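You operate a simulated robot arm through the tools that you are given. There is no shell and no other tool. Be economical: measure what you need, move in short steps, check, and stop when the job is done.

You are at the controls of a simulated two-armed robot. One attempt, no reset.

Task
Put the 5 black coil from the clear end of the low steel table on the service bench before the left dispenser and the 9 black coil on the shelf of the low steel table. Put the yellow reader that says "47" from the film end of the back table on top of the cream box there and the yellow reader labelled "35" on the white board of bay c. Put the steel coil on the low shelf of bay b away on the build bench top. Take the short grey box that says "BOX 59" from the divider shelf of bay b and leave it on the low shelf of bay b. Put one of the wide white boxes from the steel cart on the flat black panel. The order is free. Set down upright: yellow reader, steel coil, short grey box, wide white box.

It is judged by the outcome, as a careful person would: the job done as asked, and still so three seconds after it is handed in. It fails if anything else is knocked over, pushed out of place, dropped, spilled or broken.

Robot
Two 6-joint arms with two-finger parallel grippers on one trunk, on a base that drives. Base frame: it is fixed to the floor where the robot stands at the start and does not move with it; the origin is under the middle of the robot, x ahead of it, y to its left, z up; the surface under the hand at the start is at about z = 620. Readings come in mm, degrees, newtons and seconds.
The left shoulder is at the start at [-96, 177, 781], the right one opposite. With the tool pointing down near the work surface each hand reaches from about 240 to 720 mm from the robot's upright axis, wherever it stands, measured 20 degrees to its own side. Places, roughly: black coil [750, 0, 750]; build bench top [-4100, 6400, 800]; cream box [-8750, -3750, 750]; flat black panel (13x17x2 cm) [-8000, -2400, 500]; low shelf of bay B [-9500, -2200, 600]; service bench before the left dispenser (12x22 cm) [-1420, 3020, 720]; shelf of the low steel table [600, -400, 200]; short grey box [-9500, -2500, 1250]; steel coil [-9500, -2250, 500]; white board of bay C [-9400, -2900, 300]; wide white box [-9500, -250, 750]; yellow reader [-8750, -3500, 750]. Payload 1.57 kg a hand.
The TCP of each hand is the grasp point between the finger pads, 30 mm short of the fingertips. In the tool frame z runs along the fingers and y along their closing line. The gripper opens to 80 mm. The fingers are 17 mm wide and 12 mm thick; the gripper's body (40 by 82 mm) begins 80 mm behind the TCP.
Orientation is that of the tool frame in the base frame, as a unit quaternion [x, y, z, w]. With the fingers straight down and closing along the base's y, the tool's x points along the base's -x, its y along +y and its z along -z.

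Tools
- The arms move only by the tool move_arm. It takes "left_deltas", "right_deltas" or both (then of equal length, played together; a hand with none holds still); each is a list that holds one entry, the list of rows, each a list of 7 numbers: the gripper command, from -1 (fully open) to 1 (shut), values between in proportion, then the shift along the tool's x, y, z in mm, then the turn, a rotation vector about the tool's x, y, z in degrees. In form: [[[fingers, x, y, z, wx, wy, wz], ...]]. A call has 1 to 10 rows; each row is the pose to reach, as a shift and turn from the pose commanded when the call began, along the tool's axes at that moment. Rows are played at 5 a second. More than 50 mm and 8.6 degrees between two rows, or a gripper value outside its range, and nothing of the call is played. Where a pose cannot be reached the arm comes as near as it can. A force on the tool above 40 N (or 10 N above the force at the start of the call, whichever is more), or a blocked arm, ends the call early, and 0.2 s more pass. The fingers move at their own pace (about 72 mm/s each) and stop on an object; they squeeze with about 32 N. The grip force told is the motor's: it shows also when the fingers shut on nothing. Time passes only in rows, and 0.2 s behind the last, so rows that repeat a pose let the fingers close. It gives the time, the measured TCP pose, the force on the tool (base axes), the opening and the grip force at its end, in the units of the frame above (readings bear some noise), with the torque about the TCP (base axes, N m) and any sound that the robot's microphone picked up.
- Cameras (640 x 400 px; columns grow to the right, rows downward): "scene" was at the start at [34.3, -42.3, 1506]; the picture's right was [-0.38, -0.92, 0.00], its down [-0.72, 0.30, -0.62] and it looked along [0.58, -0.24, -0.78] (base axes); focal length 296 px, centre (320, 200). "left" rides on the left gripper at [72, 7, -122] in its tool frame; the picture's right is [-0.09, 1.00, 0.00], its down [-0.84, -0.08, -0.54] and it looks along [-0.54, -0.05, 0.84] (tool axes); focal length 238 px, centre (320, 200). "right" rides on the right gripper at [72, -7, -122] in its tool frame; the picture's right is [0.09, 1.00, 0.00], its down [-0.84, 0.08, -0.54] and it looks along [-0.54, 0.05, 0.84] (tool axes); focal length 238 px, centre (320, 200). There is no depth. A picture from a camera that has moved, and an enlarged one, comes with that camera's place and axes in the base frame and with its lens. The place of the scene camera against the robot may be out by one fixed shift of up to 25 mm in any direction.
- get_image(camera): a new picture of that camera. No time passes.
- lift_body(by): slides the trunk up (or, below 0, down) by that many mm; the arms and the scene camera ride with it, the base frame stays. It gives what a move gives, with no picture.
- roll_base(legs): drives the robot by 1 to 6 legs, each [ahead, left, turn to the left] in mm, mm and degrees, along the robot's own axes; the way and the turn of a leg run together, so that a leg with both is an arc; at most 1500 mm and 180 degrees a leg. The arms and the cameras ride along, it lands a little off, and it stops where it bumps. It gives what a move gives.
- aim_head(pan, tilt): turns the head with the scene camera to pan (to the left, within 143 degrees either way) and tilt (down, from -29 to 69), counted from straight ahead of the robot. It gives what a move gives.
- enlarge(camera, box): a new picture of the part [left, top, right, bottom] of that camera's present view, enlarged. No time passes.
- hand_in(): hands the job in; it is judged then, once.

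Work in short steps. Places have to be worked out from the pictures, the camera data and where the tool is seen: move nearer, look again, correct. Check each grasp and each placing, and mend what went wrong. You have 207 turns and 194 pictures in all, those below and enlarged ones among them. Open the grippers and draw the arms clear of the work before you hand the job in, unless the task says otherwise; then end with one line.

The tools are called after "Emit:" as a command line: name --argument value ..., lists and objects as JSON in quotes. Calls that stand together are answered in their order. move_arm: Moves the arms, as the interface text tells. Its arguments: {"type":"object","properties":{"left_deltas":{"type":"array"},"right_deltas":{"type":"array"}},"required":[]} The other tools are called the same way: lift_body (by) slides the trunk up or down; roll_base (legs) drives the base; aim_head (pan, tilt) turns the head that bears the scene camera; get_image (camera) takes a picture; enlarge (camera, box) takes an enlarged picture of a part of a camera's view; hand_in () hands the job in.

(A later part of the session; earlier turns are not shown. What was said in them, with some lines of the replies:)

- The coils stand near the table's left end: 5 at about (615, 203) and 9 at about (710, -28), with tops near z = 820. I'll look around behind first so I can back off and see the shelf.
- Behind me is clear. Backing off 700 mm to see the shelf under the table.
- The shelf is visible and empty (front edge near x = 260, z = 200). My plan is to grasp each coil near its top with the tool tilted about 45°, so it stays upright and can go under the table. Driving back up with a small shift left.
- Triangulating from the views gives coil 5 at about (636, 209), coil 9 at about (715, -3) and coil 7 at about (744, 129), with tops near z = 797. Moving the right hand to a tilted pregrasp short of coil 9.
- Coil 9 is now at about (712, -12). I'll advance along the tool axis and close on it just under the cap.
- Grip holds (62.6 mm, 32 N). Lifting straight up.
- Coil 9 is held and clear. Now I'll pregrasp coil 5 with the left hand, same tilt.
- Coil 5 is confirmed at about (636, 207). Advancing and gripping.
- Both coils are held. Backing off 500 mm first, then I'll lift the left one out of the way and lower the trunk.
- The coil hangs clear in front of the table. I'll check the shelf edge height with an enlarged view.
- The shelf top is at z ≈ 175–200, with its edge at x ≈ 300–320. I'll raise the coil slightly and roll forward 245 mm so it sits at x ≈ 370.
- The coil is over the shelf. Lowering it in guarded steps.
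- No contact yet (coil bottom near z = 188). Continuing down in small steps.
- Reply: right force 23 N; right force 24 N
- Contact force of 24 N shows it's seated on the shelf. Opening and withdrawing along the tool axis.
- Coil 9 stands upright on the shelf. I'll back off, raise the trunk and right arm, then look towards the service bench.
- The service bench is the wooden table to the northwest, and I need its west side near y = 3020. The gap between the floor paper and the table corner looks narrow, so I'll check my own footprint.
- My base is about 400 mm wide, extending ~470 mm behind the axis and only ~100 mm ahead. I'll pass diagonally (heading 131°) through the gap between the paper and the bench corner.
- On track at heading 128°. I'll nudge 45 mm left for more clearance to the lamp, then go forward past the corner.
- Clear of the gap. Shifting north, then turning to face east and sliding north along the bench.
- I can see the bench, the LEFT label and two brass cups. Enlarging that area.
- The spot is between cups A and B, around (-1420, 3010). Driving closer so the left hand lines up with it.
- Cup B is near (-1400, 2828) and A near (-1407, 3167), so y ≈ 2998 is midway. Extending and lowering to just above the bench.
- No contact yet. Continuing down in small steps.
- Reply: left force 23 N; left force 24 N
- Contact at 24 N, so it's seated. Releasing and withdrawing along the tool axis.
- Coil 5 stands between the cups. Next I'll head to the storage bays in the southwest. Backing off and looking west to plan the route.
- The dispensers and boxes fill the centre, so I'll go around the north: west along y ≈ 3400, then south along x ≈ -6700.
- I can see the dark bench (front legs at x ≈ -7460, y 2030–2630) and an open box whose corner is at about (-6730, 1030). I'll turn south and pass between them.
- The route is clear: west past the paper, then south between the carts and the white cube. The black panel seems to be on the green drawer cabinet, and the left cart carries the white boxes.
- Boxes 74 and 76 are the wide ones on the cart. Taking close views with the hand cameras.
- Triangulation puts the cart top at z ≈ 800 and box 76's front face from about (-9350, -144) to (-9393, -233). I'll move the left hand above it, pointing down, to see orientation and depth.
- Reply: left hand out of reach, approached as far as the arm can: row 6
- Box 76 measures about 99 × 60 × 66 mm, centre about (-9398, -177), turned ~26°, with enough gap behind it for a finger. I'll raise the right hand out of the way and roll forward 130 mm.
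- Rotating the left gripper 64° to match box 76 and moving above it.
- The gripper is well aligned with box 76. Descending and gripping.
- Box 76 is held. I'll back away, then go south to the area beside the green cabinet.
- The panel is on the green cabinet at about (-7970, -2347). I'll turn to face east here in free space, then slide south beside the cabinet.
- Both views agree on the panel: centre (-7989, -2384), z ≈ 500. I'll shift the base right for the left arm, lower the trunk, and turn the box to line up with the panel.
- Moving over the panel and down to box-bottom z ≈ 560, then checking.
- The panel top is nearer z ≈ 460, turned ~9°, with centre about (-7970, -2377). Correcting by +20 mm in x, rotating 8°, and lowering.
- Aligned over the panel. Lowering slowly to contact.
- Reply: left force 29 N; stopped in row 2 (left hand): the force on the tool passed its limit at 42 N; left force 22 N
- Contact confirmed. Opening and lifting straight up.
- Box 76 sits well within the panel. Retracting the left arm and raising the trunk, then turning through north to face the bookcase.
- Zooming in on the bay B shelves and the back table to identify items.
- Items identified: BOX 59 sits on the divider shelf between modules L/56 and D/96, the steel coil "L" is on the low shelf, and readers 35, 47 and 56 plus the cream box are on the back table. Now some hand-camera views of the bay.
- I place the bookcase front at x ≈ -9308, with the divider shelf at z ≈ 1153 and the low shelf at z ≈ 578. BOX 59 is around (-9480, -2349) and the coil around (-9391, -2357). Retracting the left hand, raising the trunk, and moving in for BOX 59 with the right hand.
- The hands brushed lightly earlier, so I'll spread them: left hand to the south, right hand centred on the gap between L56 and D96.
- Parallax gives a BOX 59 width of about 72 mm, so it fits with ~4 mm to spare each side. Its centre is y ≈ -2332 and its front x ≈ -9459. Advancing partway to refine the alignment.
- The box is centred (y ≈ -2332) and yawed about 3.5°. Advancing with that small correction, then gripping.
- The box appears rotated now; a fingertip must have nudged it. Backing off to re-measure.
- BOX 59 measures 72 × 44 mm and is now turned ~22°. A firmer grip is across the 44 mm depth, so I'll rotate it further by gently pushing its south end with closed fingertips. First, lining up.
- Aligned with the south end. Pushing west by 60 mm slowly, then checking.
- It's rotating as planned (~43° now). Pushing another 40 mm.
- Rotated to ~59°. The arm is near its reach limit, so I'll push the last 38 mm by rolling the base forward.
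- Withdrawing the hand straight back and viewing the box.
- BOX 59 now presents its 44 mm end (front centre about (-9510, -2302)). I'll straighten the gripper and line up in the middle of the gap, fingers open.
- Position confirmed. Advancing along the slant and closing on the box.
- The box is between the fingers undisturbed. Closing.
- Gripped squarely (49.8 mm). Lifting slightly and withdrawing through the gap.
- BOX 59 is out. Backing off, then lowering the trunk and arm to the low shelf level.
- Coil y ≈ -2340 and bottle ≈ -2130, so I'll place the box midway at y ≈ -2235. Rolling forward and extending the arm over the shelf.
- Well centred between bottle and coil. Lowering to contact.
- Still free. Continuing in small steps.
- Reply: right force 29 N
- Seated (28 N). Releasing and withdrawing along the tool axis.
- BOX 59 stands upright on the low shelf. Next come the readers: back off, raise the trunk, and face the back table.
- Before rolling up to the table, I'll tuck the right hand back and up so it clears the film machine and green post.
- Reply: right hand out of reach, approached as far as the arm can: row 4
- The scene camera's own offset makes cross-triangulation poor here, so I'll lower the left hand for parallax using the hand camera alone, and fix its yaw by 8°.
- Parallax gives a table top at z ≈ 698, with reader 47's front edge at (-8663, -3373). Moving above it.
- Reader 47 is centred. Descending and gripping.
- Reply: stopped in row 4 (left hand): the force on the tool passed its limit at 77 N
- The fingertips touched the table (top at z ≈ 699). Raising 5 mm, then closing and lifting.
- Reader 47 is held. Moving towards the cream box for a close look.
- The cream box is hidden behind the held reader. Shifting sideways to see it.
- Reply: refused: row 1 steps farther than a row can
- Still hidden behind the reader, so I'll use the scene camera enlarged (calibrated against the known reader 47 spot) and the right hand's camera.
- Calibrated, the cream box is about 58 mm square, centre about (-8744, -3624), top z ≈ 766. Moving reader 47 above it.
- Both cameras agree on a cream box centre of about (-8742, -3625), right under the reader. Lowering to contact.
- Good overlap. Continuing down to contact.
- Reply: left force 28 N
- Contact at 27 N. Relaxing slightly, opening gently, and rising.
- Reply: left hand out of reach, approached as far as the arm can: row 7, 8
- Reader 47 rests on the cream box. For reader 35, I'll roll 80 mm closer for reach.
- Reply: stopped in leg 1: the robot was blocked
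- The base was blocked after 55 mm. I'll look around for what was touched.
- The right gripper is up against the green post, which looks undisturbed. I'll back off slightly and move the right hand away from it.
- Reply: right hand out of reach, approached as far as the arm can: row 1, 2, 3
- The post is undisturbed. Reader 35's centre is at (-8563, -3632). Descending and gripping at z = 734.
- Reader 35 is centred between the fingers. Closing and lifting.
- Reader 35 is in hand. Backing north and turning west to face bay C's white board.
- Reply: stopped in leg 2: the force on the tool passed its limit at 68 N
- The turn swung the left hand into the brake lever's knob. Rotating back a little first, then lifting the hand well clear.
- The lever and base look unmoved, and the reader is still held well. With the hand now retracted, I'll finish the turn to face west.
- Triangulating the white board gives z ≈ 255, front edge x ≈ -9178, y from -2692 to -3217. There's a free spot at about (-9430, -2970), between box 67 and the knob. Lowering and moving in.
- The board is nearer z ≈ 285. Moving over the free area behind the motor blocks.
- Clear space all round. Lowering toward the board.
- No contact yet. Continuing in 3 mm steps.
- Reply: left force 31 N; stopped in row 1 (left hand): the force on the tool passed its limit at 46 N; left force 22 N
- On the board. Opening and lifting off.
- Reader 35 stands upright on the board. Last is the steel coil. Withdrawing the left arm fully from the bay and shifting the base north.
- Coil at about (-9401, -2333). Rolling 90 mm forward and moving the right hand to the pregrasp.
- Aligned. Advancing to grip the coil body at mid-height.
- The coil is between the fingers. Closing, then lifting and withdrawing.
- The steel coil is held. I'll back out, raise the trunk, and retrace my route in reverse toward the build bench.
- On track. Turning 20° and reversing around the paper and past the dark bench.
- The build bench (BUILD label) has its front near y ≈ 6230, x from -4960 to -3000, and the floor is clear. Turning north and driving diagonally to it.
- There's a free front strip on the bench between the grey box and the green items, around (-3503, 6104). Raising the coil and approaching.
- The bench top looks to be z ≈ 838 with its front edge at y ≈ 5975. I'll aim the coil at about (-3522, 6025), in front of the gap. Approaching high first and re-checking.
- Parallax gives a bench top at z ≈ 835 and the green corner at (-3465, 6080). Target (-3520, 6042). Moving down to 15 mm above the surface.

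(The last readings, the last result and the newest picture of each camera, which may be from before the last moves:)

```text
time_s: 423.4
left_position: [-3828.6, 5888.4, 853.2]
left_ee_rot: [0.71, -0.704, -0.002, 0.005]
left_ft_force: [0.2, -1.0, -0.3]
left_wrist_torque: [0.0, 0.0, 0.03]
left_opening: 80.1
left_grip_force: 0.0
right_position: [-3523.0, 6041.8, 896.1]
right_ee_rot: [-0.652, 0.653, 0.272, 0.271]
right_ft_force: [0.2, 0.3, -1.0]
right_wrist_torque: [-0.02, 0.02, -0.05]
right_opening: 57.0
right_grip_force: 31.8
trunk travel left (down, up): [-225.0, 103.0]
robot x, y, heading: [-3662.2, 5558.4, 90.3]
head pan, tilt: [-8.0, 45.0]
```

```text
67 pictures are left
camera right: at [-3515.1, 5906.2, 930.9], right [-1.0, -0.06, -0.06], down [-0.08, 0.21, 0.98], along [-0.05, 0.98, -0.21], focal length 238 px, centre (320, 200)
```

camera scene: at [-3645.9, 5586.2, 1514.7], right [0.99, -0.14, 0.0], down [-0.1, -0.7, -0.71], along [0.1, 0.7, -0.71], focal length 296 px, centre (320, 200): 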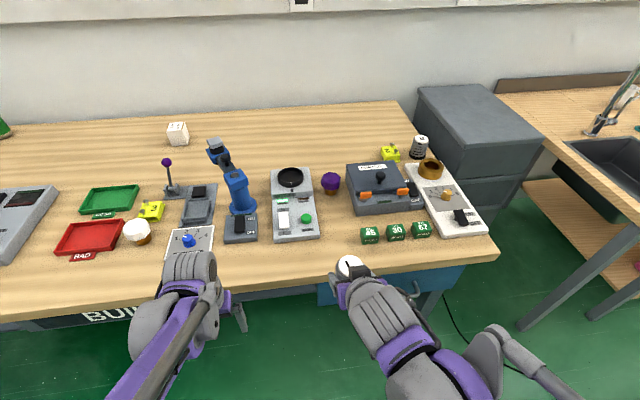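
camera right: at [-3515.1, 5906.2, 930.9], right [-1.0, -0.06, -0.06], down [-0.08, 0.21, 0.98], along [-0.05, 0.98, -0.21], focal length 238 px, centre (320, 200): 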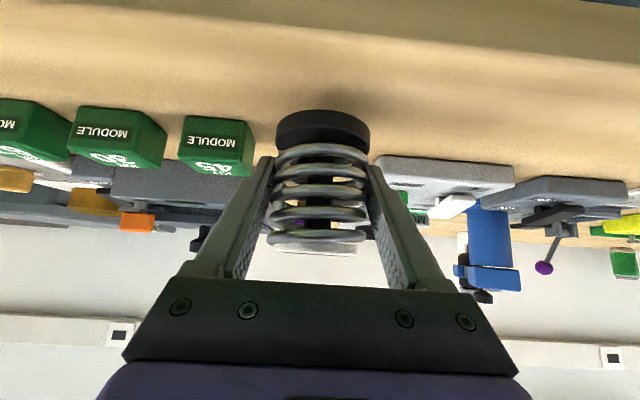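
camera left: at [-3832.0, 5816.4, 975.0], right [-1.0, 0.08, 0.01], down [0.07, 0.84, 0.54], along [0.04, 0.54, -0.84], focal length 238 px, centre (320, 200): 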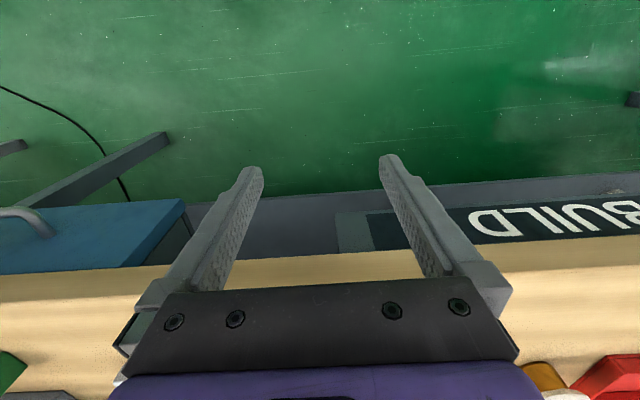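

Clear all round, ~22 mm inside the bench edge. Lowering to contact.

Emit:
move_arm --right_deltas '[[[1, 4, 0, 4, 0, 0, 0], [1, 7, 0, 7, 0, 0, 0], [1, 9, 0, 9, 0, 0, 0], [1, 11, 0, 11, 0, 0, 0]]]'

Emit:
move_arm --right_deltas '[[[1, 2, 0, 2, 0, 0, 0], [1, 4, 0, 4, 0, 0, 0]]]'

```text
time_s: 424.4
left_position: [-3826.8, 5888.2, 853.3]
left_ee_rot: [0.711, -0.703, -0.001, 0.004]
left_ft_force: [-0.6, -0.5, -0.7]
left_wrist_torque: [0.01, 0.04, -0.04]
left_opening: 80.1
left_grip_force: 0.0
right_position: [-3522.0, 6043.3, 881.5]
right_ee_rot: [-0.651, 0.654, 0.272, 0.272]
right_ft_force: [-0.6, -0.2, -1.1]
right_wrist_torque: [-0.02, -0.02, 0.03]
right_opening: 56.9
right_grip_force: 31.8
trunk travel left (down, up): [-225.0, 103.0]
robot x, y, heading: [-3658.3, 5556.2, 90.1]
head pan, tilt: [-8.0, 45.0]
```

```text
time_s: 425.0
left_position: [-3828.2, 5888.2, 854.3]
left_ee_rot: [0.71, -0.704, -0.001, 0.004]
left_ft_force: [-0.6, -0.3, -1.1]
left_wrist_torque: [-0.01, -0.02, 0.0]
left_opening: 80.0
left_grip_force: 0.0
right_position: [-3523.4, 6042.5, 875.6]
right_ee_rot: [-0.651, 0.653, 0.273, 0.274]
right_ft_force: [-1.6, -0.1, 21.7]
right_wrist_torque: [0.06, 0.02, -0.01]
right_opening: 57.1
right_grip_force: 32.0
trunk travel left (down, up): [-225.0, 103.0]
robot x, y, heading: [-3659.1, 5559.8, 89.9]
head pan, tilt: [-8.0, 45.0]
```

Contact (22 N). Relaxing slightly, opening, and withdrawing along the tool axis.

Emit:
move_arm --right_deltas '[[[1, -1, 0, -1, 0, 0, 0], [-0.4, -1, 0, -1, 0, 0, 0], [-0.7, -1, 0, -1, 0, 0, 0], [-0.7, -1, 0, -1, 0, 0, 0], [-0.7, -1, 0, -30, 0, 0, 0], [-0.7, -1, 0, -65, 0, 0, 0], [-0.7, -1, 0, -100, 0, 0, 0], [-0.7, -1, 0, -140, 0, 0, 0]]]'

Emit:
get_image --camera "right"

Emit:
get_image --camera "scene"

```text
time_s: 426.8
left_position: [-3827.0, 5887.1, 851.9]
left_ee_rot: [0.711, -0.703, -0.002, 0.005]
left_ft_force: [0.8, 0.6, -0.5]
left_wrist_torque: [0.02, -0.01, 0.01]
left_opening: 79.8
left_grip_force: 0.1
right_position: [-3521.3, 5941.8, 976.5]
right_ee_rot: [-0.651, 0.654, 0.273, 0.272]
right_ft_force: [0.1, -0.7, 0.8]
right_wrist_torque: [-0.01, -0.01, -0.04]
right_opening: 67.9
right_grip_force: 0.1
trunk travel left (down, up): [-225.0, 103.0]
robot x, y, heading: [-3663.9, 5557.3, 90.0]
head pan, tilt: [-8.0, 45.0]
```

```text
66 pictures are left
camera right: at [-3515.0, 5805.2, 1010.1], right [-1.0, -0.06, -0.06], down [-0.08, 0.2, 0.98], along [-0.05, 0.98, -0.21], focal length 238 px, centre (320, 200)
```

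right: 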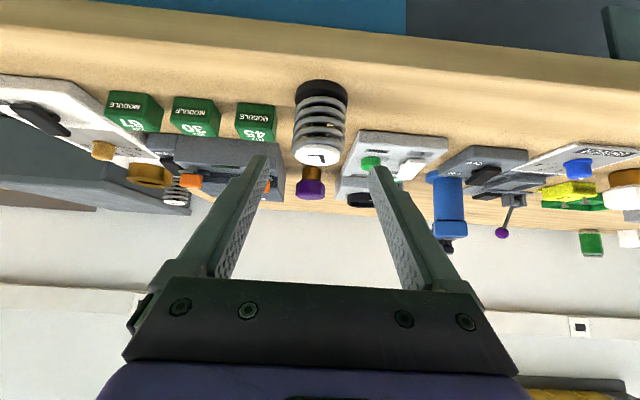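

```text
65 pictures are left
camera scene: at [-3645.7, 5584.3, 1514.7], right [0.99, -0.14, 0.0], down [-0.1, -0.7, -0.71], along [0.1, 0.7, -0.71], focal length 296 px, centre (320, 200)
```

scene: 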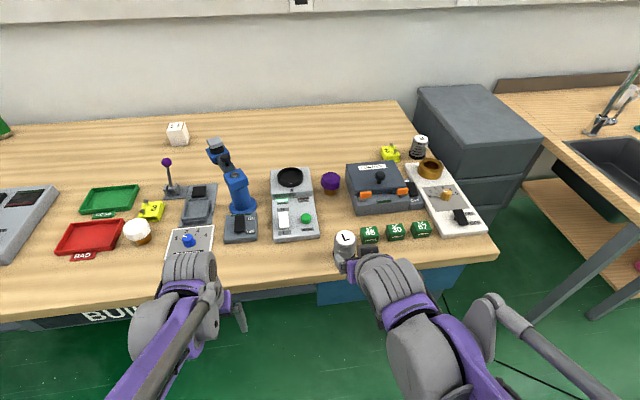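

The steel coil stands upright on the build bench and both grippers are open. Backing clear of the bench before handing in.

Emit:
roll_base --legs '[[-350, 0, 0]]'

Emit:
get_image --camera "scene"

```text
time_s: 429.0
left_position: [-3827.8, 5546.1, 853.1]
left_ee_rot: [0.711, -0.703, -0.002, 0.004]
left_ft_force: [-0.3, -0.4, 0.2]
left_wrist_torque: [0.0, 0.01, 0.01]
left_opening: 79.9
left_grip_force: 0.1
right_position: [-3521.7, 5601.7, 975.3]
right_ee_rot: [-0.652, 0.654, 0.272, 0.272]
right_ft_force: [-0.1, -0.2, 0.8]
right_wrist_torque: [0.01, -0.01, -0.01]
right_opening: 68.0
right_grip_force: 0.1
trunk travel left (down, up): [-225.0, 103.0]
robot x, y, heading: [-3658.7, 5219.4, 90.0]
head pan, tilt: [-8.0, 45.0]
```

```text
64 pictures are left
camera scene: at [-3645.8, 5244.2, 1514.7], right [0.99, -0.14, 0.0], down [-0.1, -0.7, -0.71], along [0.1, 0.7, -0.71], focal length 296 px, centre (320, 200)
```

scene: 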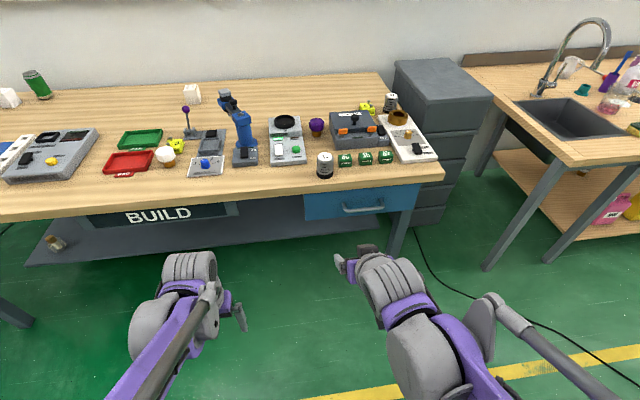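

All seven placements are done, the grippers are empty, and the arms are clear. Handing in.

Emit:
hand_in

```text
The job is handed in.
```

I completed all seven placements and handed the job in; the items that had to be upright were standing upright in the last picture I took of each. Along the way the right gripper touched the green post and the left hand bumped the brake lever by the film machine. Neither looked moved afterwards.
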